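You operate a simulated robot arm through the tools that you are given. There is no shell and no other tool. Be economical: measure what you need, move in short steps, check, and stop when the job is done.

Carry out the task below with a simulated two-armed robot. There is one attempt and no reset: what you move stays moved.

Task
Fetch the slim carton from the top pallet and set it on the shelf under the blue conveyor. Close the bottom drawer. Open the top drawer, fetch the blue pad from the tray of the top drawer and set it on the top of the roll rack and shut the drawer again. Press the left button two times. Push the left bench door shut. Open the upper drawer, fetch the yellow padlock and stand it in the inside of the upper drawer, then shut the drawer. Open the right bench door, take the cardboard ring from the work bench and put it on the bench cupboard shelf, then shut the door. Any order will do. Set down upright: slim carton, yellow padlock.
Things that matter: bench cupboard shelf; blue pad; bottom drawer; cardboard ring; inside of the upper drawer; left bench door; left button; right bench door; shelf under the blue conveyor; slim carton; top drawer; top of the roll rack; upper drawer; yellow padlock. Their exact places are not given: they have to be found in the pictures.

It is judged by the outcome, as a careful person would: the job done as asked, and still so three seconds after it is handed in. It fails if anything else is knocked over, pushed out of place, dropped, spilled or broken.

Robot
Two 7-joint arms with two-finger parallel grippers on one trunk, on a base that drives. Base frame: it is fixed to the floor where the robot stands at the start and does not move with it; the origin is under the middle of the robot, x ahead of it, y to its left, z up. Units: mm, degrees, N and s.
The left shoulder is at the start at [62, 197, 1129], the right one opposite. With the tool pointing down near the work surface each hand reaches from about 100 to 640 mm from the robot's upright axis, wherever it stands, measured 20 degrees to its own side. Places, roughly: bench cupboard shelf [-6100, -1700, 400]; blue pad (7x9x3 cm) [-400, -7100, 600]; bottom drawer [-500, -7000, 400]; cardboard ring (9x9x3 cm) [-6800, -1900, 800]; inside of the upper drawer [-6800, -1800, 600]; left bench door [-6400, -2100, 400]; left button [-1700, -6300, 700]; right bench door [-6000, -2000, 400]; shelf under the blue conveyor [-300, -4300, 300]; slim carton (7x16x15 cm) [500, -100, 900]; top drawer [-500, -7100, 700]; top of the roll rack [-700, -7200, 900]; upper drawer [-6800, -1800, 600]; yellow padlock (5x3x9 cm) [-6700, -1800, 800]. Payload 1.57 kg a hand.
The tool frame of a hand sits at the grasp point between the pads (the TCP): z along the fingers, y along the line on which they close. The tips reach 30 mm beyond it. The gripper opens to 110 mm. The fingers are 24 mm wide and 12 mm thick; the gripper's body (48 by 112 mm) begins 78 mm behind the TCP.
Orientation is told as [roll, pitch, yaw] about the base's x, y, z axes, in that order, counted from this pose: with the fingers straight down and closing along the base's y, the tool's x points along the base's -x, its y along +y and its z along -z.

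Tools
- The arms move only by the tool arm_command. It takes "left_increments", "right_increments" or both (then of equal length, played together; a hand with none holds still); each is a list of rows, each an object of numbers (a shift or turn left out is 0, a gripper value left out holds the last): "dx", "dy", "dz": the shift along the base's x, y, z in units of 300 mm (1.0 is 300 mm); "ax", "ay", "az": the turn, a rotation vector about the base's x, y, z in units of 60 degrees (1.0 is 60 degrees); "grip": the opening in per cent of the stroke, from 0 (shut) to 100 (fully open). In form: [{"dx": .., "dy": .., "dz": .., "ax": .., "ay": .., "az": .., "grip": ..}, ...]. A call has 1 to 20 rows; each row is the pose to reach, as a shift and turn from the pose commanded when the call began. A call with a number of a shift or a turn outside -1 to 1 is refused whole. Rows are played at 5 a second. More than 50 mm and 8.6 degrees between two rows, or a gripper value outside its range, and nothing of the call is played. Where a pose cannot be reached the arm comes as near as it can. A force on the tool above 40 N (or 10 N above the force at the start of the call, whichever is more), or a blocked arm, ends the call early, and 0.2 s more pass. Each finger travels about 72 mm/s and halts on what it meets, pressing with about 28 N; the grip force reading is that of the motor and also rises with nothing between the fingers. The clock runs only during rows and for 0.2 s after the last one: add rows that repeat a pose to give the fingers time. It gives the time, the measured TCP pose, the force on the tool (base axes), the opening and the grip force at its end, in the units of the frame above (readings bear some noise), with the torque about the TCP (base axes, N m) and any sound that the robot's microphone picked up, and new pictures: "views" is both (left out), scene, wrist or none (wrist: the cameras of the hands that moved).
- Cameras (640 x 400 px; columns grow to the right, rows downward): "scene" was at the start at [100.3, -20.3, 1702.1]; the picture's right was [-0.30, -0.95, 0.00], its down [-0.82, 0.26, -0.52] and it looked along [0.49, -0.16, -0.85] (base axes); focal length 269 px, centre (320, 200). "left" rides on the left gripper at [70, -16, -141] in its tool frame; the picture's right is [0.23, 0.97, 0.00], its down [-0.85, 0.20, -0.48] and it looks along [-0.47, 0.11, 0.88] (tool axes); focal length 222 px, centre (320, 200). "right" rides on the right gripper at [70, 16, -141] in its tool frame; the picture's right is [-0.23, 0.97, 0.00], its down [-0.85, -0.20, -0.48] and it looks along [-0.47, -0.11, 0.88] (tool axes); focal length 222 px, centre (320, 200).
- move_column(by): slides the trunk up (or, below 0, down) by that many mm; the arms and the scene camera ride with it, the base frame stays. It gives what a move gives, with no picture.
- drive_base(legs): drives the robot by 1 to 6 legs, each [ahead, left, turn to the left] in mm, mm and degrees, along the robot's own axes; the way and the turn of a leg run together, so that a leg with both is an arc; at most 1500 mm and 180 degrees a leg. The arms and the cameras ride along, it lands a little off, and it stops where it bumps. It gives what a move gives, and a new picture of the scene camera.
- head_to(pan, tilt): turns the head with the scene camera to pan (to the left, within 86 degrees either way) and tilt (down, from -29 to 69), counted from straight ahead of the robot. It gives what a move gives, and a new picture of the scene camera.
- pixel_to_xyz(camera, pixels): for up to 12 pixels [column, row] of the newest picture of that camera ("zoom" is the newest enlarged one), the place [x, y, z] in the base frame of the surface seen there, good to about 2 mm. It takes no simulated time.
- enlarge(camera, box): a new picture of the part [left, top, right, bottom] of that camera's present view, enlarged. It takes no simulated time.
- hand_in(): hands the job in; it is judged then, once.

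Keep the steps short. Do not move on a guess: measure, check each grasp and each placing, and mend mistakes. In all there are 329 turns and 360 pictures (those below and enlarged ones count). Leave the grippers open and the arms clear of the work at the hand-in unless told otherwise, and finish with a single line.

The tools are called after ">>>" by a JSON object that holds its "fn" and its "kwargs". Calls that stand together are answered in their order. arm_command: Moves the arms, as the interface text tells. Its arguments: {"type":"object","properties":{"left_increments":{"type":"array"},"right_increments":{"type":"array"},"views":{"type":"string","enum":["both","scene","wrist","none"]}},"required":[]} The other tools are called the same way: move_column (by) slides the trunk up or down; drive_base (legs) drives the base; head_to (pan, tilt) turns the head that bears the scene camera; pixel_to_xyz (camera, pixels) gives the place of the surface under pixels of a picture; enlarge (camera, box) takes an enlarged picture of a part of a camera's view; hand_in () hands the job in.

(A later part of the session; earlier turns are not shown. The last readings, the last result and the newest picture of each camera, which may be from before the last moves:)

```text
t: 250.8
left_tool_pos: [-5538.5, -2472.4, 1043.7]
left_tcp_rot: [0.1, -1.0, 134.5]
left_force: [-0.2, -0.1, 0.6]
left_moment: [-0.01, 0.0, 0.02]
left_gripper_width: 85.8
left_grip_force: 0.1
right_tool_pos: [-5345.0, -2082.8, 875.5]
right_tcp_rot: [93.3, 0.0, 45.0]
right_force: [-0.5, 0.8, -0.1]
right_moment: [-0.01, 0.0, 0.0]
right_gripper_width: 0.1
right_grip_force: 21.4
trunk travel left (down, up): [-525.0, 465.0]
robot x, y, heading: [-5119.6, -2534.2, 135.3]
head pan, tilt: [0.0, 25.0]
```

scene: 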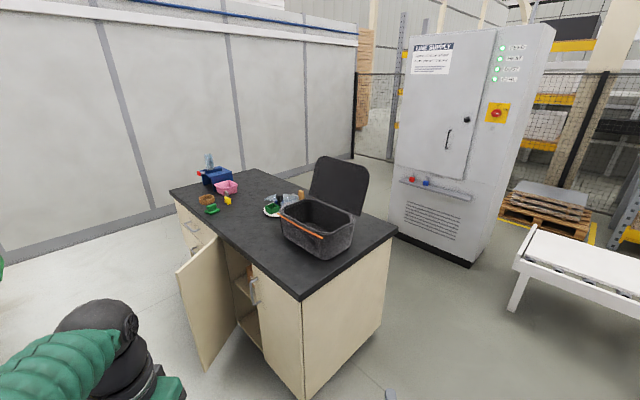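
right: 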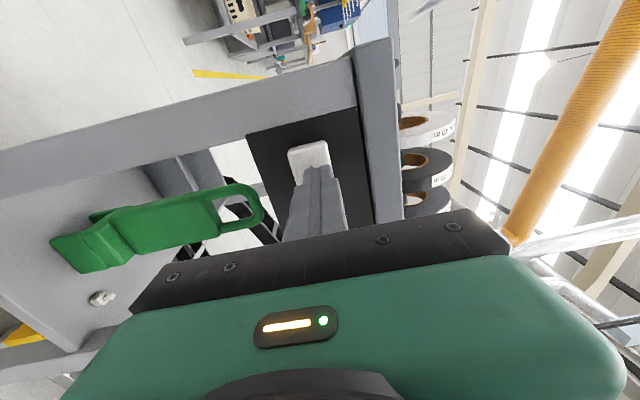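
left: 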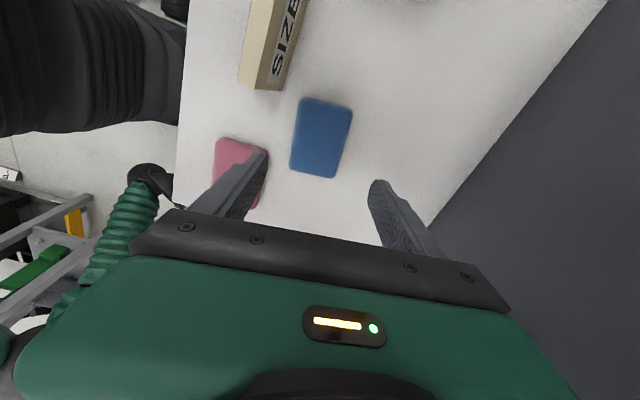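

>>> {"fn": "enlarge", "kwargs": {"camera": "scene", "box": [150, 150, 410, 400]}}

>>> {"fn": "pixel_to_xyz", "kwargs": {"camera": "scene", "pixels": [[178, 275], [205, 365], [218, 238], [252, 265], [237, 310], [302, 300], [180, 205], [215, 237], [198, 225], [255, 290], [240, 320], [206, 200]]}}

```text
1.60 times, centred on (280, 275) of scene
```

zoom: 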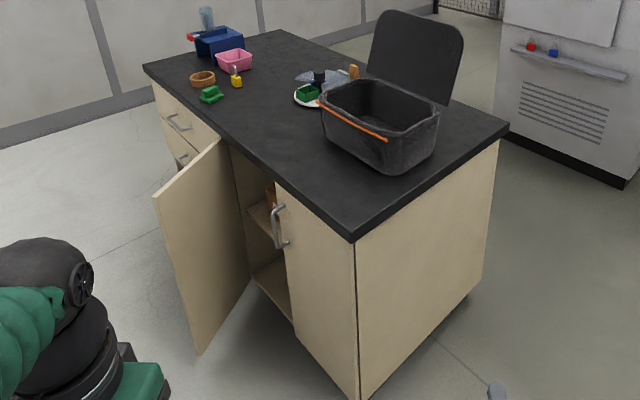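

```text
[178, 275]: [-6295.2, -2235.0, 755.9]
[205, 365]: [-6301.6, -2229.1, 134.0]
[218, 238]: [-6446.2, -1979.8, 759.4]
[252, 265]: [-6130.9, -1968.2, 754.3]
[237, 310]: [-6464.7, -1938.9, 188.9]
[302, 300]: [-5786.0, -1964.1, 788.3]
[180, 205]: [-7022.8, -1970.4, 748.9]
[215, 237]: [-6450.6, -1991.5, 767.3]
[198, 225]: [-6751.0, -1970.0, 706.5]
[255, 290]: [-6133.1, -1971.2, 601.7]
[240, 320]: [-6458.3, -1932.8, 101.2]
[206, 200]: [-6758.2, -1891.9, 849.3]
```

The left door is hinged at x≈-6450, open about 60°, with its free edge at (-6297,-2233). The right door and drawers are closed. I'll turn to face the bench and strafe to x≈-6080.

>>> {"fn": "drive_base", "kwargs": {"legs": [[0, 0, -45], [-80, 0, 0], [0, 900, 0]]}}

>>> {"fn": "head_to", "kwargs": {"pan": 15, "tilt": 50}}

```text
t: 258.3
left_tool_pos: [-6272.0, -2278.5, 1044.4]
left_tcp_rot: [0.2, -1.2, 89.2]
left_force: [-0.1, -0.8, 0.0]
left_moment: [-0.01, 0.04, -0.02]
left_gripper_width: 85.7
left_grip_force: 0.0
right_tool_pos: [-5858.3, -2140.7, 874.6]
right_tcp_rot: [93.1, 0.1, -0.4]
right_force: [0.3, 0.0, 0.3]
right_moment: [0.02, 0.02, 0.0]
right_gripper_width: 0.0
right_grip_force: 21.5
trunk travel left (down, up): [-525.0, 465.0]
robot x, y, heading: [-6026.8, -2616.8, 89.6]
head pan, tilt: [0.0, 25.0]
```

scene: 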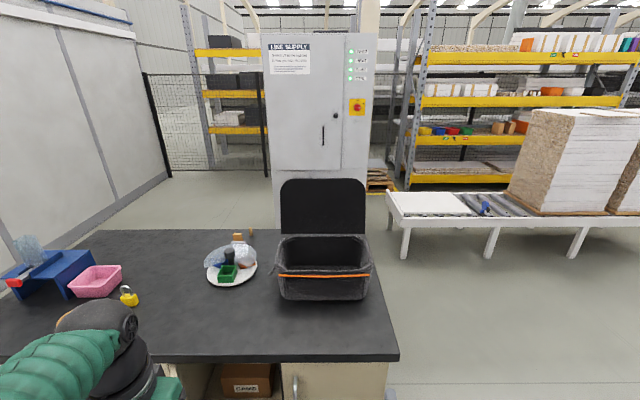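

```text
t: 259.2
left_tool_pos: [-6273.8, -2277.7, 1044.4]
left_tcp_rot: [0.1, -1.1, 89.2]
left_force: [-0.7, -0.1, 0.3]
left_moment: [0.0, 0.02, 0.04]
left_gripper_width: 85.4
left_grip_force: 0.1
right_tool_pos: [-5860.5, -2140.1, 873.7]
right_tcp_rot: [93.3, 0.0, -0.4]
right_force: [-1.2, -0.3, -0.1]
right_moment: [-0.02, 0.02, 0.02]
right_gripper_width: 0.1
right_grip_force: 21.6
trunk travel left (down, up): [-525.0, 465.0]
robot x, y, heading: [-6023.3, -2614.3, 89.8]
head pan, tilt: [15.0, 50.0]
```

scene: 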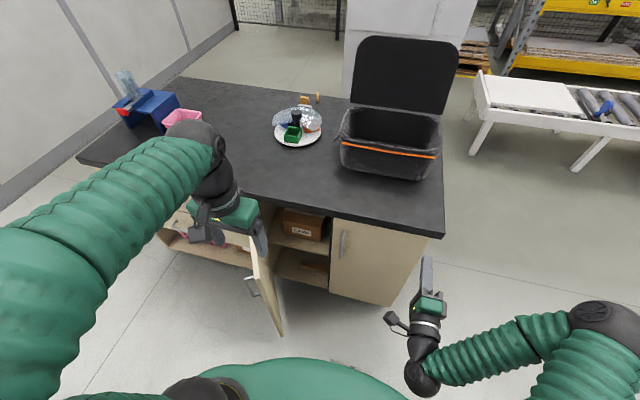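

The left hand is right above the door. I'll move it to the door's west side and tilt it 45° forward with fingers closed, staying above the door top for now.

>>> {"fn": "arm_command", "kwargs": {"left_increments": [{"dx": -0.08, "dz": -0.03, "ax": 0.1, "grip": 0}, {"dx": -0.16, "dz": -0.06, "ax": 0.21}, {"dx": -0.24, "dz": -0.1, "ax": 0.32}, {"dx": -0.32, "dz": -0.15, "ax": 0.43}, {"dx": -0.4, "dz": -0.2, "ax": 0.54}, {"dx": -0.48, "dz": -0.25, "ax": 0.65}, {"dx": -0.52, "dz": -0.3, "ax": 0.76}, {"dx": -0.52, "dz": -0.3, "ax": 0.76}]}}

```text
t: 261.0
left_tool_pos: [-6430.3, -2277.3, 954.7]
left_tcp_rot: [0.8, -46.8, 88.9]
left_force: [0.0, 0.3, -0.4]
left_moment: [-0.02, -0.03, 0.01]
left_gripper_width: 0.0
left_grip_force: 21.3
left hand out of reach, approached as far as the arm can: row 3, 4
right_tool_pos: [-5860.9, -2141.5, 875.7]
right_tcp_rot: [93.4, 0.0, -0.3]
right_force: [0.0, 0.1, 0.5]
right_moment: [0.02, 0.02, -0.02]
right_gripper_width: 0.0
right_grip_force: 21.9
trunk travel left (down, up): [-525.0, 465.0]
robot x, y, heading: [-6023.1, -2616.2, 90.0]
head pan, tilt: [15.0, 50.0]
```

scene: 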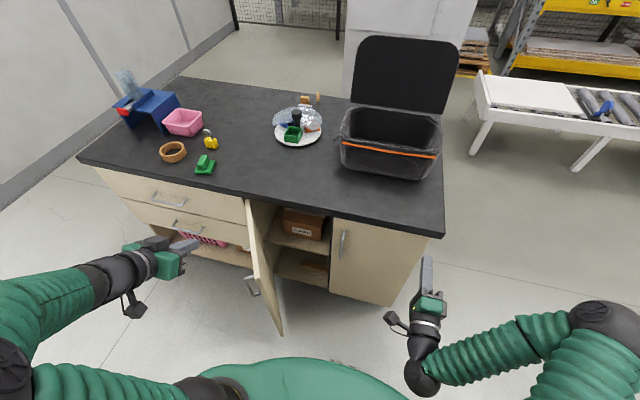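
left: 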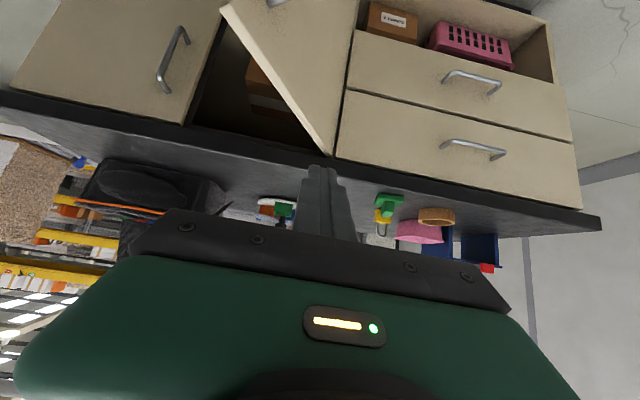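

Lowering the hand to TCP z≈730.

>>> {"fn": "arm_command", "kwargs": {"left_increments": [{"dz": -0.15}, {"dz": -0.3}, {"dz": -0.45}, {"dz": -0.6}, {"dz": -0.745}, {"dz": -0.745}]}}

```text
t: 262.4
left_tool_pos: [-6432.7, -2278.6, 730.5]
left_tcp_rot: [0.7, -46.8, 88.9]
left_force: [-0.6, 0.2, 1.0]
left_moment: [0.03, 0.01, 0.05]
left_gripper_width: 0.0
left_grip_force: 21.2
left hand out of reach, approached as far as the arm can: row 1, 2, 3
right_tool_pos: [-5861.8, -2142.2, 875.1]
right_tcp_rot: [93.3, -0.1, -0.4]
right_force: [0.3, -0.2, -0.1]
right_moment: [0.0, 0.03, 0.0]
right_gripper_width: 0.0
right_grip_force: 20.6
trunk travel left (down, up): [-525.0, 465.0]
robot x, y, heading: [-6022.8, -2616.7, 90.1]
head pan, tilt: [15.0, 50.0]
```

scene: 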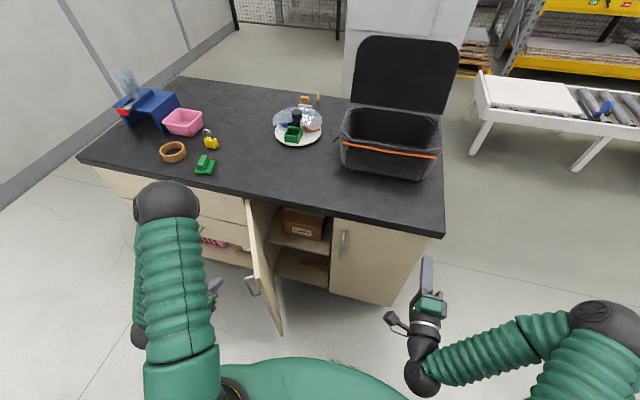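
left: 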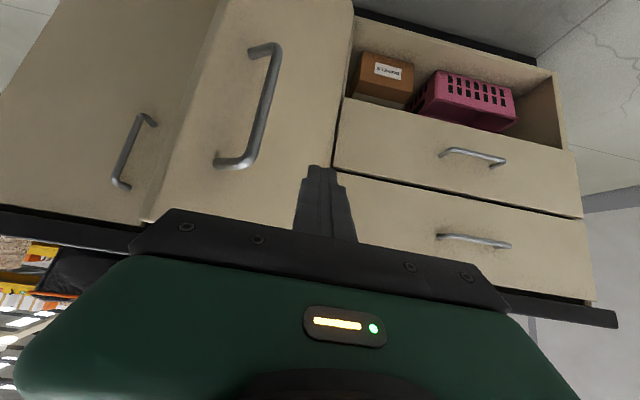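

>>> {"fn": "pixel_to_xyz", "kwargs": {"camera": "left", "pixels": [[225, 165], [270, 50], [262, 100], [155, 215], [335, 60], [130, 180], [145, 120], [475, 155], [475, 240], [440, 240], [510, 248], [400, 160]]}}

```text
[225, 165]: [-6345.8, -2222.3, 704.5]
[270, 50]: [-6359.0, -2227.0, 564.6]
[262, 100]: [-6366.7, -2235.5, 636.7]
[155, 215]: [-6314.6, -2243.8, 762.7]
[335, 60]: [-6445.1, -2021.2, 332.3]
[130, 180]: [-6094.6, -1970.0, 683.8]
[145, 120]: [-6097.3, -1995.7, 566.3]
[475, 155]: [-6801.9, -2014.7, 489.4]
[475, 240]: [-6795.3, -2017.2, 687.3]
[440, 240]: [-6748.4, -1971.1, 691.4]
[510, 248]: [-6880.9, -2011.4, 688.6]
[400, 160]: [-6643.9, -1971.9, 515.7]
```

I'll push the door closed along an arc around its hinge, keeping the fingertips inboard of the handle.

>>> {"fn": "arm_command", "kwargs": {"left_increments": [{"dx": 0.046, "dy": 0.148}, {"dx": 0.092, "dy": 0.295}, {"dx": 0.165, "dy": 0.31}, {"dx": 0.242, "dy": 0.325}, {"dx": 0.31, "dy": 0.37}, {"dx": 0.376, "dy": 0.415}, {"dx": 0.434, "dy": 0.48}, {"dx": 0.492, "dy": 0.545}, {"dx": 0.534, "dy": 0.62}, {"dx": 0.572, "dy": 0.7}, {"dx": 0.592, "dy": 0.78}, {"dx": 0.608, "dy": 0.86}]}}

```text
t: 265.0
left_tool_pos: [-6260.8, -2015.1, 747.9]
left_tcp_rot: [-0.5, -48.0, 91.8]
left_force: [-1.0, 1.1, -0.6]
left_moment: [0.0, -0.04, -0.01]
left_gripper_width: 0.0
left_grip_force: 21.4
right_tool_pos: [-5859.6, -2141.9, 878.2]
right_tcp_rot: [93.2, 0.0, -0.4]
right_force: [0.1, -0.2, 0.1]
right_moment: [-0.01, -0.01, -0.04]
right_gripper_width: 0.0
right_grip_force: 21.2
trunk travel left (down, up): [-525.0, 465.0]
robot x, y, heading: [-6027.0, -2621.3, 89.6]
head pan, tilt: [15.0, 50.0]
```

scene: 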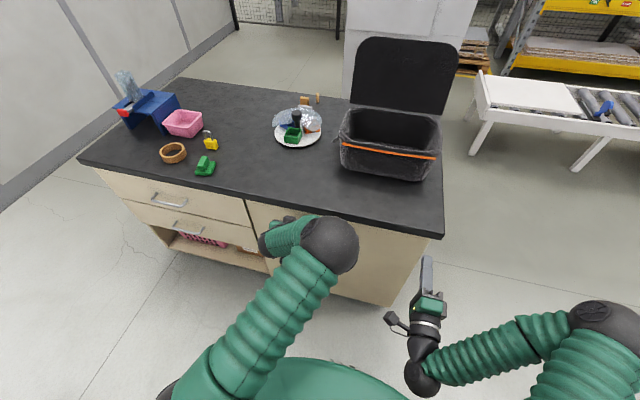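
left: 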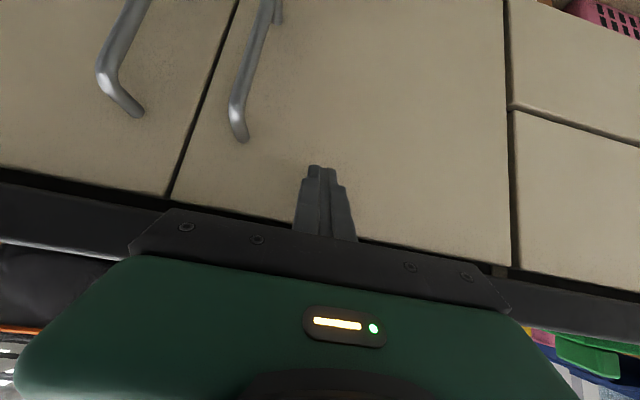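

Almost shut. I'll measure the faces and give a last push.

>>> {"fn": "arm_command", "kwargs": {"left_increments": [{"dy": 0.025, "dx": 0.05}, {"dy": 0.04, "dx": 0.05}, {"dy": 0.055, "dx": 0.05}, {"dy": 0.07, "dx": 0.05}, {"dy": 0.085, "dx": 0.05}], "views": "wrist"}}

>>> {"fn": "pixel_to_xyz", "kwargs": {"camera": "left", "pixels": [[200, 160], [150, 150], [280, 100], [480, 220], [540, 220], [440, 100]]}}

```text
t: 266.2
left_tool_pos: [-6289.0, -2001.6, 753.1]
left_tcp_rot: [-1.8, -48.4, 97.7]
left_force: [19.5, -31.2, 9.4]
left_moment: [-0.07, -0.37, -0.69]
left_gripper_width: 0.1
left_grip_force: 20.9
right_tool_pos: [-5855.5, -2146.6, 877.5]
right_tcp_rot: [93.5, 0.2, -0.6]
right_force: [0.5, -0.4, 0.2]
right_moment: [0.01, 0.0, 0.01]
right_gripper_width: 0.0
right_grip_force: 21.4
trunk travel left (down, up): [-525.0, 465.0]
robot x, y, heading: [-6022.6, -2619.9, 90.0]
head pan, tilt: [15.0, 50.0]
stopped in row 5 (left hand): the force on the tool passed its limit at 45 N (the readings are from after the stop); the commanded pose is now the measured one
```

left: 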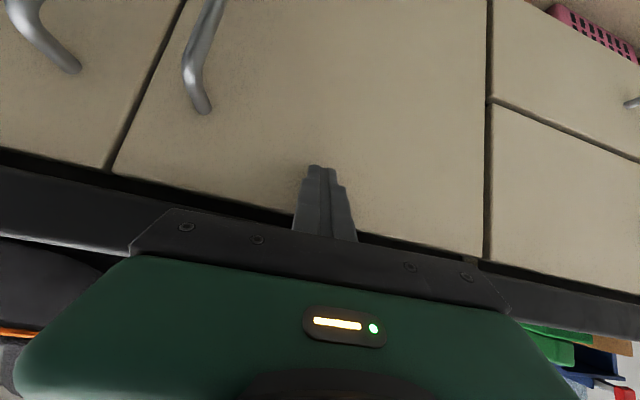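

```text
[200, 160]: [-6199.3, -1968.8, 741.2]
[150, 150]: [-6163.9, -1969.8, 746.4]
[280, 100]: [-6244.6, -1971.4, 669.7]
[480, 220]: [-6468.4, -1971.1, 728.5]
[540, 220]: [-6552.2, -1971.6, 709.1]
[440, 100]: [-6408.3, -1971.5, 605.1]
```

The left door is flush. I'll draw the left hand back 130 mm and level it for the drawer handle, then roll it 90° so the fingers are above and below.

>>> {"fn": "arm_command", "kwargs": {"left_increments": [{"dy": -0.13}, {"dy": -0.26, "dx": -0.1}, {"dy": -0.4, "dx": -0.1, "az": -0.06}, {"dy": -0.45, "dx": -0.1, "az": -0.12, "ax": 0.1}, {"dy": -0.45, "dx": -0.1, "az": -0.12, "ax": 0.22, "dz": -0.05}, {"dy": -0.45, "dx": -0.1, "az": -0.12, "ax": 0.34, "dz": -0.1}, {"dy": -0.45, "dx": -0.1, "az": -0.12, "ax": 0.46, "dz": -0.15}, {"dy": -0.45, "dx": -0.1, "az": -0.12, "ax": 0.58, "dz": -0.2}, {"dy": -0.45, "dx": -0.1, "az": -0.12, "ax": 0.69, "dz": -0.2}, {"dy": -0.45, "dx": -0.1, "az": -0.12, "ax": 0.69, "dz": -0.2}], "views": "none"}}

>>> {"fn": "arm_command", "kwargs": {"left_increments": [{"ay": -0.13, "grip": 60}, {"ay": -0.26}, {"ay": -0.39}, {"ay": -0.52}, {"ay": -0.65}, {"ay": -0.75}, {"ay": -0.75}], "views": "none"}}

>>> {"fn": "arm_command", "kwargs": {"left_increments": [{"ay": -0.13}, {"ay": -0.26}, {"ay": -0.39}, {"ay": -0.52}, {"ay": -0.65}, {"ay": -0.75}, {"ay": -0.75}]}}

```text
t: 268.4
left_tool_pos: [-6327.2, -2119.2, 680.6]
left_tcp_rot: [-65.4, -87.6, 152.6]
left_force: [-0.7, -0.3, 0.3]
left_moment: [-0.03, -0.01, 0.03]
left_gripper_width: 0.2
left_grip_force: 21.8
left hand out of reach, approached as far as the arm can: row 9, 10
right_tool_pos: [-5860.7, -2141.8, 875.7]
right_tcp_rot: [93.2, -0.2, -0.5]
right_force: [0.1, 0.8, -0.6]
right_moment: [0.0, -0.03, 0.01]
right_gripper_width: 0.1
right_grip_force: 21.9
trunk travel left (down, up): [-525.0, 465.0]
robot x, y, heading: [-6023.7, -2619.2, 90.0]
head pan, tilt: [15.0, 50.0]
```

```text
t: 270.0
left_tool_pos: [-6325.9, -2119.5, 680.3]
left_tcp_rot: [-91.5, -42.9, 178.7]
left_force: [-0.3, -0.1, 0.1]
left_moment: [-0.03, 0.02, 0.0]
left_gripper_width: 66.1
left_grip_force: 0.0
right_tool_pos: [-5860.4, -2141.6, 875.1]
right_tcp_rot: [93.3, -0.1, -0.5]
right_force: [-1.0, 0.7, 0.4]
right_moment: [-0.02, 0.01, 0.02]
right_gripper_width: 0.0
right_grip_force: 21.6
trunk travel left (down, up): [-525.0, 465.0]
robot x, y, heading: [-6025.7, -2616.9, 90.0]
head pan, tilt: [15.0, 50.0]
```

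```text
t: 271.6
left_tool_pos: [-6325.8, -2119.5, 680.0]
left_tcp_rot: [-92.6, 2.1, 179.0]
left_force: [-0.1, -0.5, 0.2]
left_moment: [0.01, -0.02, -0.01]
left_gripper_width: 65.8
left_grip_force: 0.0
right_tool_pos: [-5860.9, -2142.1, 875.4]
right_tcp_rot: [93.3, -0.1, -0.5]
right_force: [0.4, -0.3, -0.3]
right_moment: [0.01, 0.0, -0.02]
right_gripper_width: 0.0
right_grip_force: 22.0
trunk travel left (down, up): [-525.0, 465.0]
robot x, y, heading: [-6027.6, -2615.6, 90.1]
head pan, tilt: [15.0, 50.0]
```

scene: 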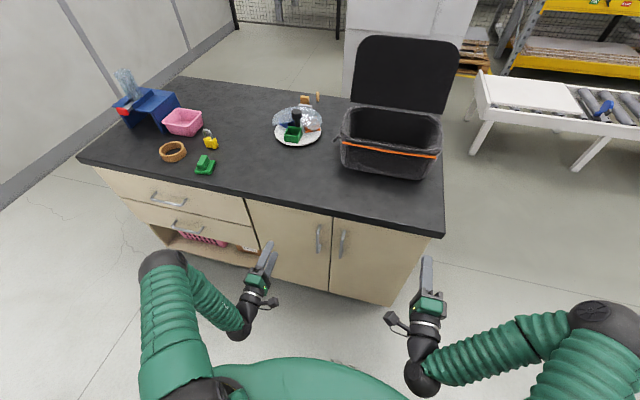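
left: 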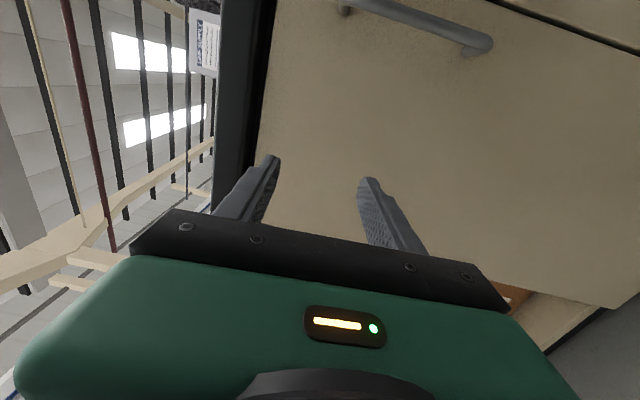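

Both hands are level. Next I'll open the right door with the right hand: strafe left 150, and roll that hand so its fingers straddle the vertical handle.

>>> {"fn": "drive_base", "kwargs": {"legs": [[-20, 150, 0]]}}

>>> {"fn": "arm_command", "kwargs": {"right_increments": [{"ay": -0.13, "dz": -0.07, "grip": 60}, {"ay": -0.26, "dz": -0.14}, {"ay": -0.39, "dz": -0.21}, {"ay": -0.52, "dz": -0.28}, {"ay": -0.65, "dz": -0.35}, {"ay": -0.75, "dz": -0.42}, {"ay": -0.75, "dz": -0.42}], "views": "none"}}

>>> {"fn": "arm_command", "kwargs": {"right_increments": [{"ay": -0.13, "dz": -0.07}, {"ay": -0.26, "dz": -0.14}, {"ay": -0.39, "dz": -0.21}, {"ay": -0.52, "dz": -0.28}, {"ay": -0.65, "dz": -0.35}, {"ay": -0.75, "dz": -0.42}, {"ay": -0.75, "dz": -0.42}]}}

```text
t: 272.9
left_tool_pos: [-6473.9, -2141.0, 681.8]
left_tcp_rot: [-92.7, 1.8, 179.2]
left_force: [0.3, -0.3, -0.4]
left_moment: [-0.06, -0.01, 0.05]
left_gripper_width: 65.9
left_grip_force: 0.1
right_tool_pos: [-6008.4, -2162.1, 874.0]
right_tcp_rot: [93.4, 0.0, -0.2]
right_force: [0.5, 0.6, -0.5]
right_moment: [0.0, 0.01, 0.03]
right_gripper_width: 0.1
right_grip_force: 21.0
trunk travel left (down, up): [-525.0, 465.0]
robot x, y, heading: [-6172.4, -2642.2, 90.2]
head pan, tilt: [15.0, 50.0]
```

scene: 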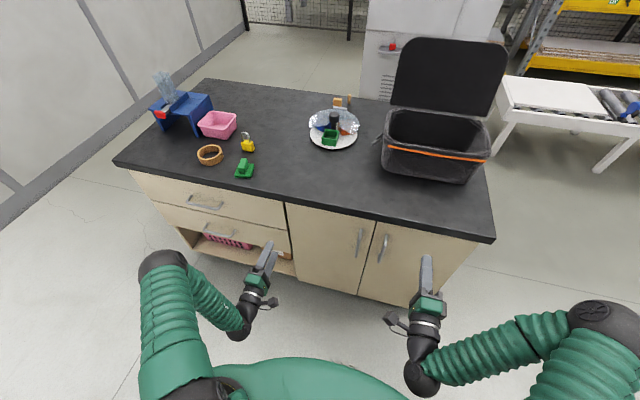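

```text
t: 274.5
left_tool_pos: [-6475.8, -2142.0, 682.1]
left_tcp_rot: [-92.7, 2.1, 179.2]
left_force: [-0.2, 0.0, 0.4]
left_moment: [0.02, 0.02, -0.01]
left_gripper_width: 65.9
left_grip_force: 0.0
right_tool_pos: [-6012.8, -2163.3, 749.4]
right_tcp_rot: [93.6, -45.2, -0.2]
right_force: [0.1, 0.0, -0.5]
right_moment: [0.03, 0.02, -0.01]
right_gripper_width: 66.1
right_grip_force: 0.0
trunk travel left (down, up): [-525.0, 465.0]
robot x, y, heading: [-6177.8, -2639.0, 90.2]
head pan, tilt: [15.0, 50.0]
```

```text
t: 276.1
left_tool_pos: [-6475.5, -2140.4, 682.4]
left_tcp_rot: [-92.6, 2.1, 179.2]
left_force: [0.3, 0.6, -0.3]
left_moment: [0.01, 0.02, -0.01]
left_gripper_width: 66.1
left_grip_force: 0.0
right_tool_pos: [-6012.3, -2163.1, 625.4]
right_tcp_rot: [-117.2, -89.7, -149.4]
right_force: [0.2, 0.1, -1.0]
right_moment: [0.02, -0.05, -0.06]
right_gripper_width: 65.9
right_grip_force: 0.0
trunk travel left (down, up): [-525.0, 465.0]
robot x, y, heading: [-6172.1, -2639.5, 90.1]
head pan, tilt: [15.0, 50.0]
```

scene: 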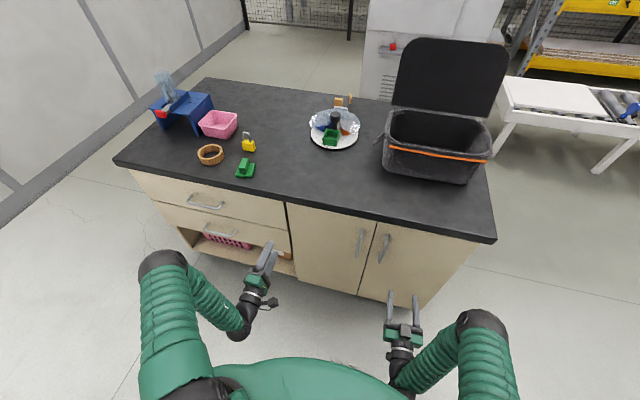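
right: 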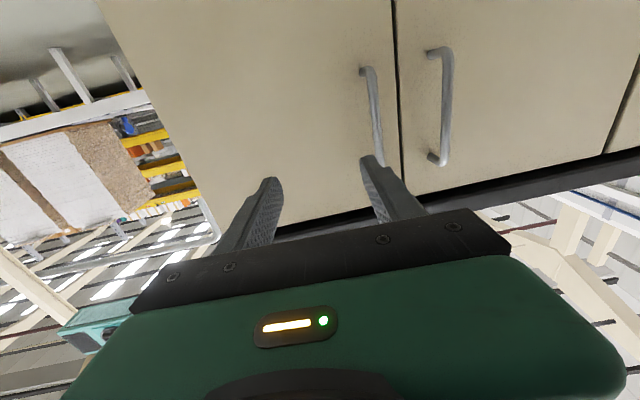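

>>> {"fn": "pixel_to_xyz", "kwargs": {"camera": "right", "pixels": [[376, 110], [370, 75], [378, 135], [446, 100], [396, 60], [330, 60]]}}

```text
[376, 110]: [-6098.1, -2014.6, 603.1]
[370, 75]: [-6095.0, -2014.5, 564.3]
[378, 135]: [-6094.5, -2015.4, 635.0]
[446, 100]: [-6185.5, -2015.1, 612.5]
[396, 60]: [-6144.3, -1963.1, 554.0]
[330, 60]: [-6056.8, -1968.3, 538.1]
```

The bar is at (-6096,-2015). I'll align sideways, advance, and close.

>>> {"fn": "arm_command", "kwargs": {"right_increments": [{"dx": -0.14}, {"dx": -0.28}, {"dx": -0.28, "dy": 0.15}, {"dx": -0.28, "dy": 0.3}, {"dx": -0.28, "dy": 0.42}, {"dx": -0.28, "dy": 0.485}, {"dx": -0.28, "dy": 0.485, "grip": 0}, {"dx": -0.28, "dy": 0.485, "grip": 0}, {"dx": -0.28, "dy": 0.485, "grip": 0}, {"dx": -0.28, "dy": 0.485, "grip": 0}, {"dx": -0.28, "dy": 0.485, "grip": 0}], "views": "wrist"}}

```text
t: 278.5
left_tool_pos: [-6475.9, -2142.5, 681.3]
left_tcp_rot: [-92.6, 2.0, 179.2]
left_force: [0.0, -0.1, 0.8]
left_moment: [0.01, 0.01, -0.04]
left_gripper_width: 65.9
left_grip_force: 0.0
right_tool_pos: [-6096.8, -2016.5, 622.6]
right_tcp_rot: [-131.9, -89.9, -134.8]
right_force: [-1.2, -0.1, 0.5]
right_moment: [-0.18, 0.29, 0.02]
right_gripper_width: 11.7
right_grip_force: 29.3
trunk travel left (down, up): [-525.0, 465.0]
robot x, y, heading: [-6169.8, -2636.1, 90.0]
head pan, tilt: [15.0, 50.0]
```

right: 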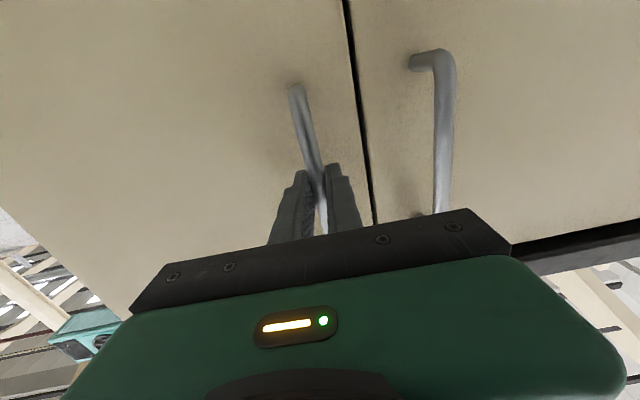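

The handle is gripped. I'll pull the door along its arc about the right-hand hinge, letting the hand yaw with it, first to about 35°.

>>> {"fn": "arm_command", "kwargs": {"right_increments": [{"dx": 0.015, "dy": -0.083, "az": 0.054}, {"dx": 0.038, "dy": -0.163, "az": 0.108}, {"dx": 0.067, "dy": -0.242, "az": 0.1625}, {"dx": 0.103, "dy": -0.318, "az": 0.217}, {"dx": 0.146, "dy": -0.39, "az": 0.27}, {"dx": 0.194, "dy": -0.459, "az": 0.325}, {"dx": 0.249, "dy": -0.523, "az": 0.38}, {"dx": 0.249, "dy": -0.523, "az": 0.38}]}}

```text
t: 280.1
left_tool_pos: [-6473.2, -2141.3, 682.1]
left_tcp_rot: [-92.7, 2.0, 179.2]
left_force: [-0.7, 0.1, -0.2]
left_moment: [0.01, -0.02, 0.02]
left_gripper_width: 66.3
left_grip_force: 0.0
right_tool_pos: [-6024.4, -2157.9, 623.2]
right_tcp_rot: [-111.0, -89.3, -135.7]
right_force: [15.2, 12.7, -11.2]
right_moment: [-0.18, 0.68, -0.19]
right_gripper_width: 11.9
right_grip_force: 29.1
trunk travel left (down, up): [-525.0, 465.0]
robot x, y, heading: [-6172.3, -2640.2, 90.1]
head pan, tilt: [15.0, 50.0]
stopped in row 7 (right hand): the force on the tool passed its limit at 41 N (the readings are from after the stop); the commanded pose is now the measured one
```

scene: 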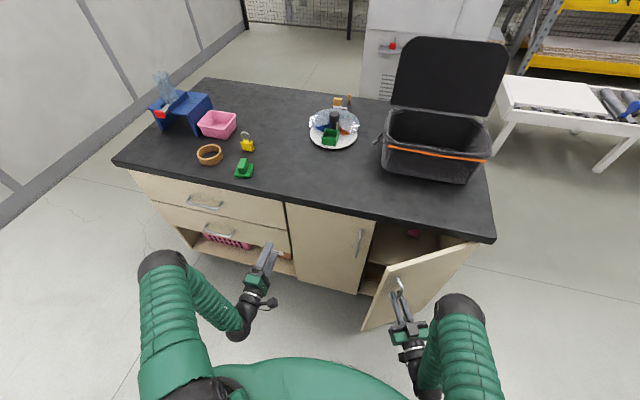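
right: 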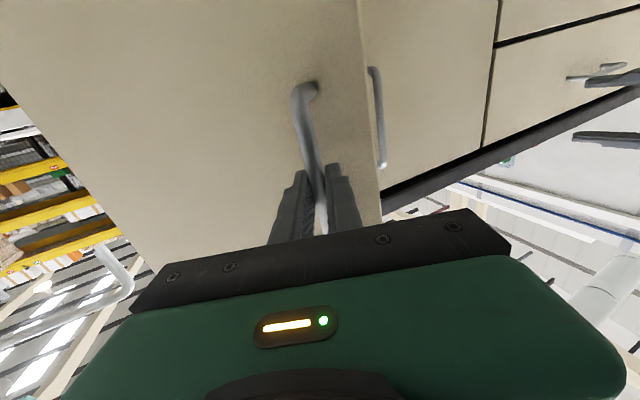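

Opened about 31°. A refit puts the hinge near (-5806,-1957), so I'll continue the arc with that centre.

>>> {"fn": "arm_command", "kwargs": {"right_increments": [{"dx": 0.061, "dy": -0.061, "az": 0.058}, {"dx": 0.127, "dy": -0.116, "az": 0.117}, {"dx": 0.198, "dy": -0.166, "az": 0.175}, {"dx": 0.273, "dy": -0.209, "az": 0.233}, {"dx": 0.351, "dy": -0.245, "az": 0.29}, {"dx": 0.432, "dy": -0.274, "az": 0.35}, {"dx": 0.516, "dy": -0.297, "az": 0.41}, {"dx": 0.6, "dy": -0.311, "az": 0.467}, {"dx": 0.6, "dy": -0.311, "az": 0.467}]}}

```text
t: 282.1
left_tool_pos: [-6474.4, -2139.5, 680.7]
left_tcp_rot: [-92.5, 2.0, 179.1]
left_force: [-0.5, -0.1, -0.6]
left_moment: [-0.01, 0.03, -0.04]
left_gripper_width: 66.2
left_grip_force: 0.1
right_tool_pos: [-5846.2, -2249.1, 625.3]
right_tcp_rot: [-135.0, -89.3, -83.4]
right_force: [3.3, 26.5, -16.2]
right_moment: [-0.18, 0.5, -0.15]
right_gripper_width: 11.8
right_grip_force: 28.6
trunk travel left (down, up): [-525.0, 465.0]
robot x, y, heading: [-6171.6, -2635.7, 90.2]
head pan, tilt: [15.0, 50.0]
```

scene: 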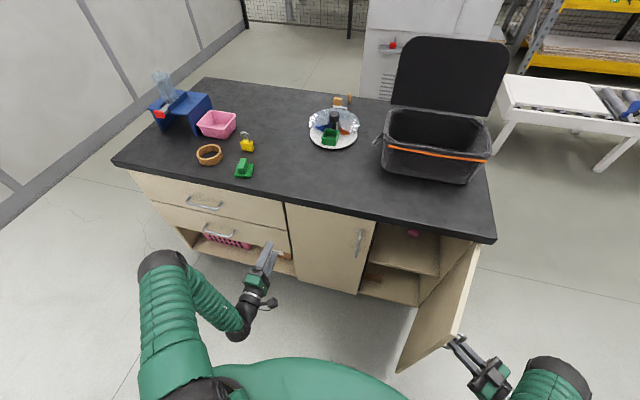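
right: 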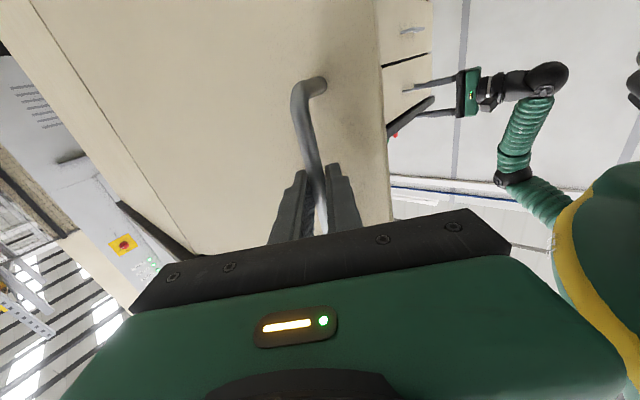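

About 72° open. I'll pull another 15°.

>>> {"fn": "arm_command", "kwargs": {"right_increments": [{"dx": 0.085, "dy": 0.01, "az": 0.05}, {"dx": 0.171, "dy": 0.012, "az": 0.1}, {"dx": 0.257, "dy": 0.02, "az": 0.15}, {"dx": 0.257, "dy": 0.02, "az": 0.15}], "views": "scene"}}

```text
t: 283.1
left_tool_pos: [-6473.9, -2142.1, 682.8]
left_tcp_rot: [-92.8, 1.9, 179.0]
left_force: [0.6, -1.0, -0.3]
left_moment: [-0.02, 0.01, -0.01]
left_gripper_width: 66.1
left_grip_force: 0.0
right_tool_pos: [-5769.4, -2249.4, 626.1]
right_tcp_rot: [-152.8, -89.4, -56.6]
right_force: [2.7, -19.1, -6.3]
right_moment: [0.2, 0.7, 0.16]
right_gripper_width: 11.6
right_grip_force: 29.1
trunk travel left (down, up): [-525.0, 465.0]
robot x, y, heading: [-6173.2, -2637.5, 90.2]
head pan, tilt: [15.0, 50.0]
```

scene: 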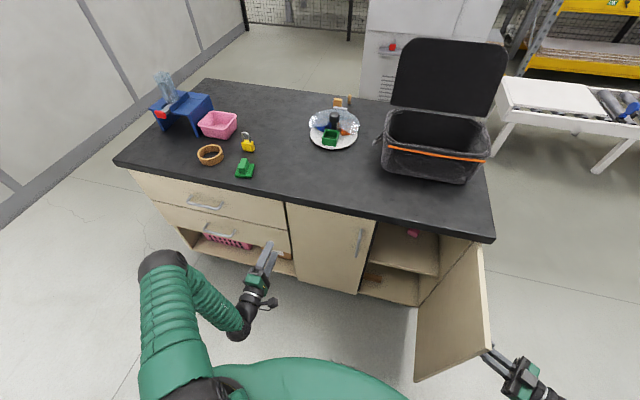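

The door is at about 88°. I'll release, back the hand off, and raise it above the door.

>>> {"fn": "arm_command", "kwargs": {"right_increments": [{"grip": 60}, {"grip": 60}, {"grip": 60}, {"dx": 0.1, "dy": -0.05, "grip": 60}, {"dx": 0.2, "dy": -0.11}, {"dx": 0.2, "dy": -0.11, "dz": 0.15}, {"dx": 0.2, "dy": -0.11, "dz": 0.3}, {"dx": 0.2, "dy": -0.11, "dz": 0.45}, {"dx": 0.2, "dy": -0.11, "dz": 0.6}, {"dx": 0.2, "dy": -0.11, "dz": 0.75}, {"dx": 0.2, "dy": -0.11, "dz": 0.9}, {"dx": 0.2, "dy": -0.11, "dz": 0.9}], "views": "scene"}}

```text
t: 285.7
left_tool_pos: [-6474.3, -2141.6, 682.0]
left_tcp_rot: [-92.8, 2.0, 179.2]
left_force: [0.1, 0.7, -0.2]
left_moment: [-0.01, 0.01, 0.01]
left_gripper_width: 66.1
left_grip_force: 0.1
right_tool_pos: [-5709.6, -2280.7, 897.0]
right_tcp_rot: [-134.5, -89.3, -75.1]
right_force: [0.2, 0.5, 0.2]
right_moment: [-0.03, 0.02, -0.01]
right_gripper_width: 66.2
right_grip_force: 0.1
right hand out of reach, approached as far as the arm can: row 4, 5
trunk travel left (down, up): [-525.0, 465.0]
robot x, y, heading: [-6172.7, -2640.6, 90.2]
head pan, tilt: [15.0, 50.0]
```

scene: 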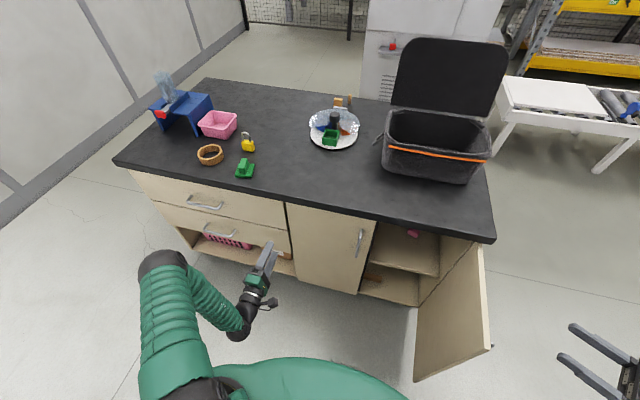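

Bringing the right hand back in front of the robot, unwinding the yaw, then pitching it down.

>>> {"fn": "arm_command", "kwargs": {"right_increments": [{"dx": -0.125, "az": -0.125}, {"dx": -0.25, "az": -0.25}, {"dx": -0.375, "az": -0.375}, {"dx": -0.5, "az": -0.5}, {"dx": -0.625, "az": -0.625}, {"dx": -0.75, "az": -0.75}, {"dx": -0.875, "az": -0.875}, {"dx": -0.96, "az": -0.98}, {"dx": -0.96, "az": -0.98}], "views": "none"}}

>>> {"fn": "arm_command", "kwargs": {"right_increments": [{"ax": -0.125, "dz": 0.05}, {"ax": -0.25, "dz": 0.1}, {"ax": -0.375, "dz": 0.15}, {"ax": -0.5, "dz": 0.2}, {"ax": -0.625, "dz": 0.3}, {"ax": -0.75, "dz": 0.4}, {"ax": -0.75, "dz": 0.4}], "views": "none"}}

>>> {"fn": "arm_command", "kwargs": {"right_increments": [{"ax": -0.125}, {"ax": -0.25}, {"ax": -0.375}, {"ax": -0.5}, {"ax": -0.625}, {"ax": -0.735}, {"ax": -0.735}]}}

```text
t: 287.7
left_tool_pos: [-6475.6, -2143.1, 681.8]
left_tcp_rot: [-92.7, 2.1, 179.2]
left_force: [-0.7, 0.3, -0.2]
left_moment: [0.02, -0.02, -0.01]
left_gripper_width: 66.0
left_grip_force: 0.1
right_tool_pos: [-6002.9, -2250.3, 793.6]
right_tcp_rot: [-120.9, -86.5, -148.1]
right_force: [-0.4, 0.1, 0.4]
right_moment: [-0.01, -0.01, 0.03]
right_gripper_width: 66.1
right_grip_force: 0.1
right hand out of reach, approached as far as the arm can: row 5, 6, 7, 8, 9
trunk travel left (down, up): [-525.0, 465.0]
robot x, y, heading: [-6171.5, -2639.9, 90.2]
head pan, tilt: [15.0, 50.0]
```

```text
t: 289.3
left_tool_pos: [-6474.1, -2140.7, 680.5]
left_tcp_rot: [-92.6, 2.2, 179.2]
left_force: [-0.3, 0.3, 0.7]
left_moment: [0.01, 0.01, -0.02]
left_gripper_width: 66.2
left_grip_force: 0.0
right_tool_pos: [-6030.4, -2181.0, 952.3]
right_tcp_rot: [1.2, -45.3, 91.0]
right_force: [-0.7, 0.2, -0.2]
right_moment: [-0.01, 0.02, -0.02]
right_gripper_width: 65.9
right_grip_force: 0.1
right hand out of reach, approached as far as the arm can: row 1, 2, 3, 4, 5, 6, 7
trunk travel left (down, up): [-525.0, 465.0]
robot x, y, heading: [-6171.5, -2638.2, 90.1]
head pan, tilt: [15.0, 50.0]
```

```text
t: 290.9
left_tool_pos: [-6475.2, -2141.5, 682.0]
left_tcp_rot: [-92.9, 2.0, 179.2]
left_force: [0.4, 0.0, -0.2]
left_moment: [0.0, 0.0, -0.01]
left_gripper_width: 66.1
left_grip_force: 0.0
right_tool_pos: [-6029.2, -2181.5, 951.0]
right_tcp_rot: [2.0, -1.2, 90.6]
right_force: [0.4, -0.3, -0.4]
right_moment: [-0.02, 0.0, 0.01]
right_gripper_width: 66.0
right_grip_force: 0.1
trunk travel left (down, up): [-525.0, 465.0]
robot x, y, heading: [-6172.4, -2636.6, 90.1]
head pan, tilt: [15.0, 50.0]
```

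scene: 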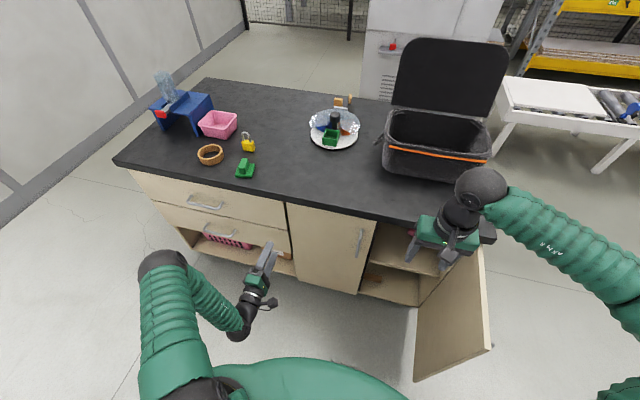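
right: 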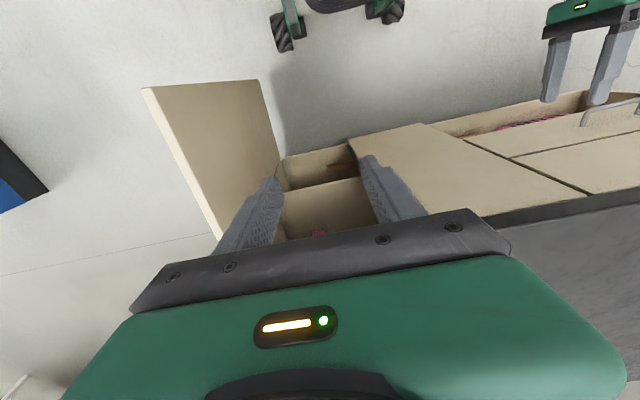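

Now the upper drawer. I'll measure the handle, padlock and ring.

>>> {"fn": "pixel_to_xyz", "kwargs": {"camera": "scene", "pixels": [[205, 207], [188, 203], [222, 205], [218, 234], [248, 146], [247, 135], [210, 155], [200, 152], [221, 155], [245, 170]]}}

>>> {"fn": "drive_base", "kwargs": {"legs": [[0, 340, 0]]}}

```text
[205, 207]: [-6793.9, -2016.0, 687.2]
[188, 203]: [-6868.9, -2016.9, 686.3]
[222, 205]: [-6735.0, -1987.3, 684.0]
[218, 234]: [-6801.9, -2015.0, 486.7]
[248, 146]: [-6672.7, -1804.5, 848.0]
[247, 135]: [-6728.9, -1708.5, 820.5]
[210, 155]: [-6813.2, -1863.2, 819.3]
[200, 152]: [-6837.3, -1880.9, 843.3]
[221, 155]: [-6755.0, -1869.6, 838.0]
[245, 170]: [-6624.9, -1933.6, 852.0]
```

```text
t: 293.1
left_tool_pos: [-6817.4, -2146.2, 682.8]
left_tcp_rot: [-92.7, 2.0, 179.6]
left_force: [0.0, -0.4, -0.5]
left_moment: [-0.01, -0.01, 0.02]
left_gripper_width: 66.0
left_grip_force: 0.0
right_tool_pos: [-6370.5, -2180.0, 951.5]
right_tcp_rot: [2.0, -1.4, 91.2]
right_force: [0.1, 0.7, -0.5]
right_moment: [0.0, 0.04, 0.02]
right_gripper_width: 66.0
right_grip_force: 0.1
trunk travel left (down, up): [-525.0, 465.0]
robot x, y, heading: [-6515.9, -2638.2, 90.7]
head pan, tilt: [15.0, 50.0]
```

scene: 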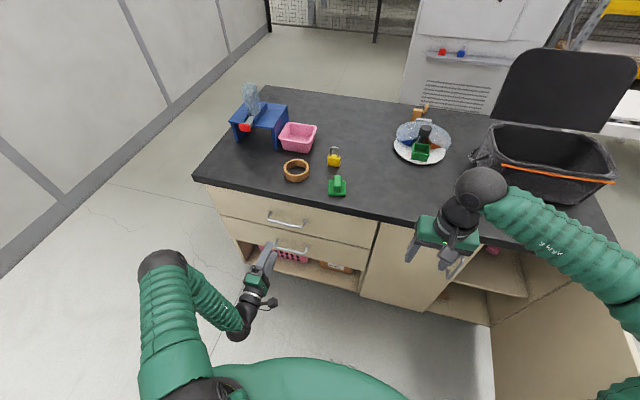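

Advancing the left hand onto the handle (y -2016, z 687) and closing.

>>> {"fn": "arm_command", "kwargs": {"left_increments": [{"dy": 0.12, "dz": 0.01}, {"dy": 0.24, "dz": 0.015}, {"dy": 0.36, "dz": 0.015}, {"dy": 0.43, "dz": 0.015}, {"dy": 0.43, "dz": 0.015}, {"dy": 0.43, "dz": 0.015, "grip": 0}, {"dy": 0.43, "dz": 0.015, "grip": 0}, {"dy": 0.43, "dz": 0.015, "grip": 0}, {"dy": 0.43, "dz": 0.015, "grip": 0}, {"dy": 0.43, "dz": 0.015, "grip": 0}], "views": "wrist"}}

```text
t: 295.3
left_tool_pos: [-6819.0, -2017.5, 682.4]
left_tcp_rot: [-92.4, 2.1, 179.6]
left_force: [5.3, -2.9, -24.3]
left_moment: [-0.17, 0.75, 0.15]
left_gripper_width: 12.4
left_grip_force: 29.5
right_tool_pos: [-6373.1, -2179.5, 950.7]
right_tcp_rot: [1.8, -1.3, 91.0]
right_force: [0.8, 0.5, -0.3]
right_moment: [0.01, 0.02, -0.01]
right_gripper_width: 65.9
right_grip_force: 0.0
trunk travel left (down, up): [-525.0, 465.0]
robot x, y, heading: [-6514.0, -2637.8, 90.3]
head pan, tilt: [15.0, 50.0]
```

left: 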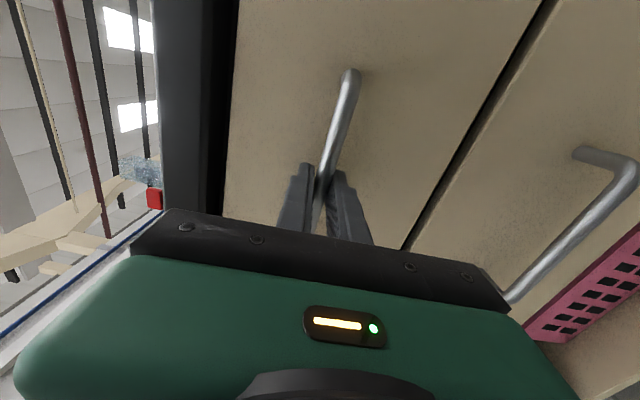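

Gripped. I'll pull 180 mm with the arm, easing down 4 mm.

>>> {"fn": "arm_command", "kwargs": {"left_increments": [{"dz": -0.012}, {"dy": -0.08, "dz": -0.012}, {"dy": -0.16, "dz": -0.012}, {"dy": -0.24, "dz": -0.012}, {"dy": -0.32, "dz": -0.012}, {"dy": -0.4, "dz": -0.012}, {"dy": -0.5, "dz": -0.012}, {"dy": -0.6, "dz": -0.012}, {"dy": -0.6, "dz": -0.012}]}}

```text
t: 297.3
left_tool_pos: [-6817.6, -2197.3, 682.3]
left_tcp_rot: [-92.6, 2.1, 179.5]
left_force: [7.6, -0.5, -20.5]
left_moment: [-0.15, 0.72, -0.08]
left_gripper_width: 12.3
left_grip_force: 29.1
right_tool_pos: [-6372.1, -2181.3, 951.1]
right_tcp_rot: [1.8, -1.3, 91.1]
right_force: [0.1, -0.2, 0.2]
right_moment: [0.02, 0.0, -0.02]
right_gripper_width: 66.0
right_grip_force: 0.0
trunk travel left (down, up): [-525.0, 465.0]
robot x, y, heading: [-6515.0, -2640.7, 90.1]
head pan, tilt: [15.0, 50.0]
```

scene: 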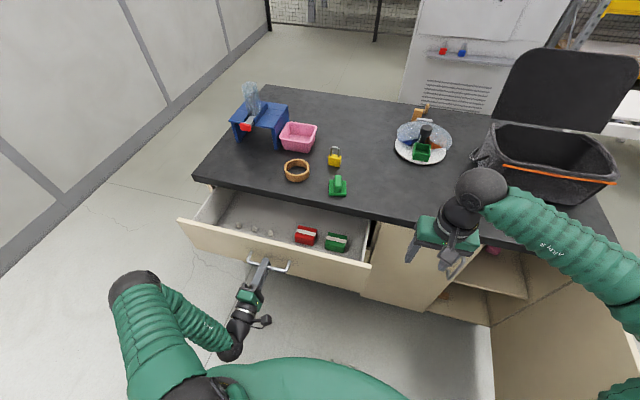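
left: 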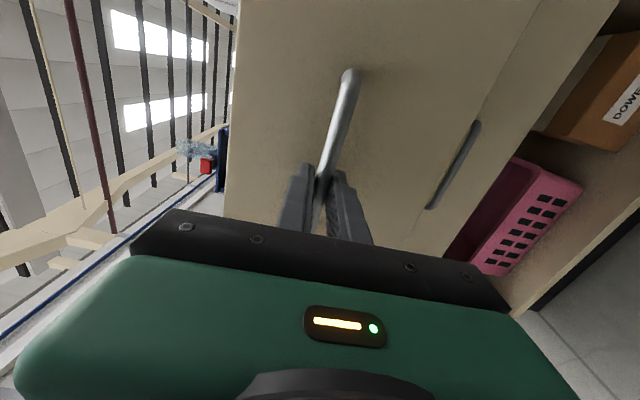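

The drawer opens fine, but the padlock is out of reach from here. I'll shut it again for now, fetch the padlock first, and reopen later.

>>> {"fn": "arm_command", "kwargs": {"left_increments": [{"dy": 0.1}, {"dy": 0.2}, {"dy": 0.3}, {"dy": 0.4}, {"dy": 0.5}, {"dy": 0.58}, {"dy": 0.6}, {"dy": 0.6, "grip": 60}, {"dy": 0.6, "grip": 60}, {"dy": 0.6, "grip": 60}, {"dy": 0.45}, {"dy": 0.3}, {"dy": 0.1}, {"dy": 0.1}], "views": "none"}}

>>> {"fn": "arm_command", "kwargs": {"left_increments": [{"dz": 0.16}, {"dz": 0.32}, {"dz": 0.48}, {"dz": 0.64}, {"dz": 0.8}, {"dz": 0.95}, {"dz": 0.95}], "right_increments": [{"dz": 0.05}, {"dz": 0.1}, {"dz": 0.15}, {"dz": 0.2}, {"dz": 0.25}, {"dz": 0.3}, {"dz": 0.3}], "views": "scene"}}

```text
refused: row 13 steps farther than a row can; nothing moved
```

```text
t: 297.6
left_tool_pos: [-6818.0, -2201.0, 682.1]
left_tcp_rot: [-90.8, 2.1, 179.5]
left_force: [4.3, 0.9, -24.7]
left_moment: [-0.19, 0.77, -0.01]
left_gripper_width: 12.4
left_grip_force: 29.2
right_tool_pos: [-6373.5, -2183.8, 955.9]
right_tcp_rot: [1.8, -1.5, 91.0]
right_force: [-0.1, -0.2, 0.9]
right_moment: [0.01, -0.01, 0.0]
right_gripper_width: 65.9
right_grip_force: 0.0
trunk travel left (down, up): [-525.0, 465.0]
robot x, y, heading: [-6513.2, -2639.2, 90.5]
head pan, tilt: [15.0, 50.0]
stopped in row 1 (left hand): the force on the tool passed its limit at 67 N (the readings are from after the stop); the commanded pose is now the measured one
```

scene: 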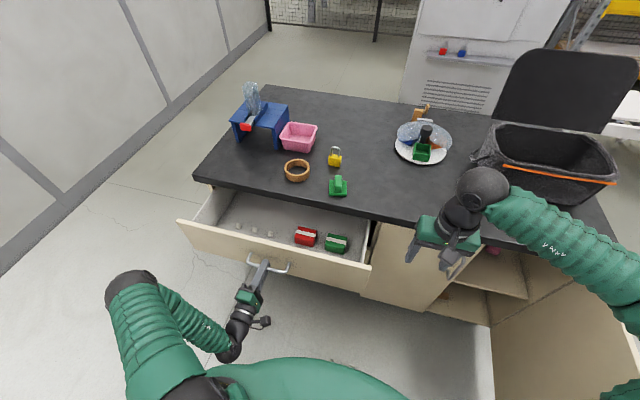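

My first row list was refused, so the lift tugged the handle and stopped safely. I'll do the shutting properly.

>>> {"fn": "arm_command", "kwargs": {"left_increments": [{"dy": 0.1}, {"dy": 0.2}, {"dy": 0.3}, {"dy": 0.4}, {"dy": 0.5}, {"dy": 0.58}, {"dy": 0.615}, {"dy": 0.62}], "views": "none"}}

```text
t: 299.4
left_tool_pos: [-6819.4, -2016.1, 683.9]
left_tcp_rot: [-91.0, 2.2, 179.3]
left_force: [-3.4, -25.3, -27.8]
left_moment: [-0.26, 0.73, -0.08]
left_gripper_width: 12.2
left_grip_force: 30.0
right_tool_pos: [-6374.8, -2184.3, 955.7]
right_tcp_rot: [1.7, -1.5, 91.0]
right_force: [-0.8, 0.2, -0.3]
right_moment: [-0.01, 0.04, 0.05]
right_gripper_width: 66.2
right_grip_force: 0.1
trunk travel left (down, up): [-525.0, 465.0]
robot x, y, heading: [-6514.5, -2642.5, 90.6]
head pan, tilt: [15.0, 50.0]
```

Closed. I'll release and back off.

>>> {"fn": "arm_command", "kwargs": {"left_increments": [{"grip": 60}, {"grip": 60}, {"grip": 60}, {"dy": -0.12, "grip": 60}, {"dy": -0.26}, {"dy": -0.4}, {"dy": -0.4}], "views": "none"}}

```text
t: 301.0
left_tool_pos: [-6818.0, -2134.9, 686.5]
left_tcp_rot: [-91.4, 2.1, 179.7]
left_force: [0.4, 0.6, 0.4]
left_moment: [0.02, -0.03, 0.02]
left_gripper_width: 66.0
left_grip_force: 0.1
right_tool_pos: [-6373.3, -2183.3, 955.4]
right_tcp_rot: [1.8, -1.5, 91.1]
right_force: [0.1, 0.1, -0.2]
right_moment: [0.01, 0.03, 0.04]
right_gripper_width: 66.2
right_grip_force: 0.0
trunk travel left (down, up): [-525.0, 465.0]
robot x, y, heading: [-6514.9, -2637.4, 90.4]
head pan, tilt: [15.0, 50.0]
```

Raising both hands, then driving to (-6700,-2425).

>>> {"fn": "arm_command", "kwargs": {"left_increments": [{"dz": 0.16}, {"dz": 0.32}, {"dz": 0.48}, {"dz": 0.64}, {"dz": 0.8}, {"dz": 0.95}, {"dz": 0.95}], "right_increments": [{"dz": 0.04}, {"dz": 0.08}, {"dz": 0.12}, {"dz": 0.16}, {"dz": 0.2}, {"dz": 0.2}, {"dz": 0.2}], "views": "none"}}

>>> {"fn": "pixel_to_xyz", "kwargs": {"camera": "scene", "pixels": [[262, 110], [250, 90], [240, 125], [298, 135], [297, 170], [334, 160], [335, 150], [338, 185]]}}

```text
t: 302.6
left_tool_pos: [-6822.7, -2129.6, 968.6]
left_tcp_rot: [-91.4, 2.1, 179.4]
left_force: [-0.8, 0.8, -0.4]
left_moment: [-0.01, 0.02, 0.01]
left_gripper_width: 66.0
left_grip_force: 0.1
left hand out of reach, approached as far as the arm can: row 6, 7
right_tool_pos: [-6372.8, -2185.3, 1015.0]
right_tcp_rot: [1.8, -1.5, 91.2]
right_force: [0.6, 0.6, 0.4]
right_moment: [-0.03, 0.0, 0.0]
right_gripper_width: 66.0
right_grip_force: 0.2
trunk travel left (down, up): [-525.0, 465.0]
robot x, y, heading: [-6512.2, -2639.7, 90.5]
head pan, tilt: [15.0, 50.0]
```

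```text
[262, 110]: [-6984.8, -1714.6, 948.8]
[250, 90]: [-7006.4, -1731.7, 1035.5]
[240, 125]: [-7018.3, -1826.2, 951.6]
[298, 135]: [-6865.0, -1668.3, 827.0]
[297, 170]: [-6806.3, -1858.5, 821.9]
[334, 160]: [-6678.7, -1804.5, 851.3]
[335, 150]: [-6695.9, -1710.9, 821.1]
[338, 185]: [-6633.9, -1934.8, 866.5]
```

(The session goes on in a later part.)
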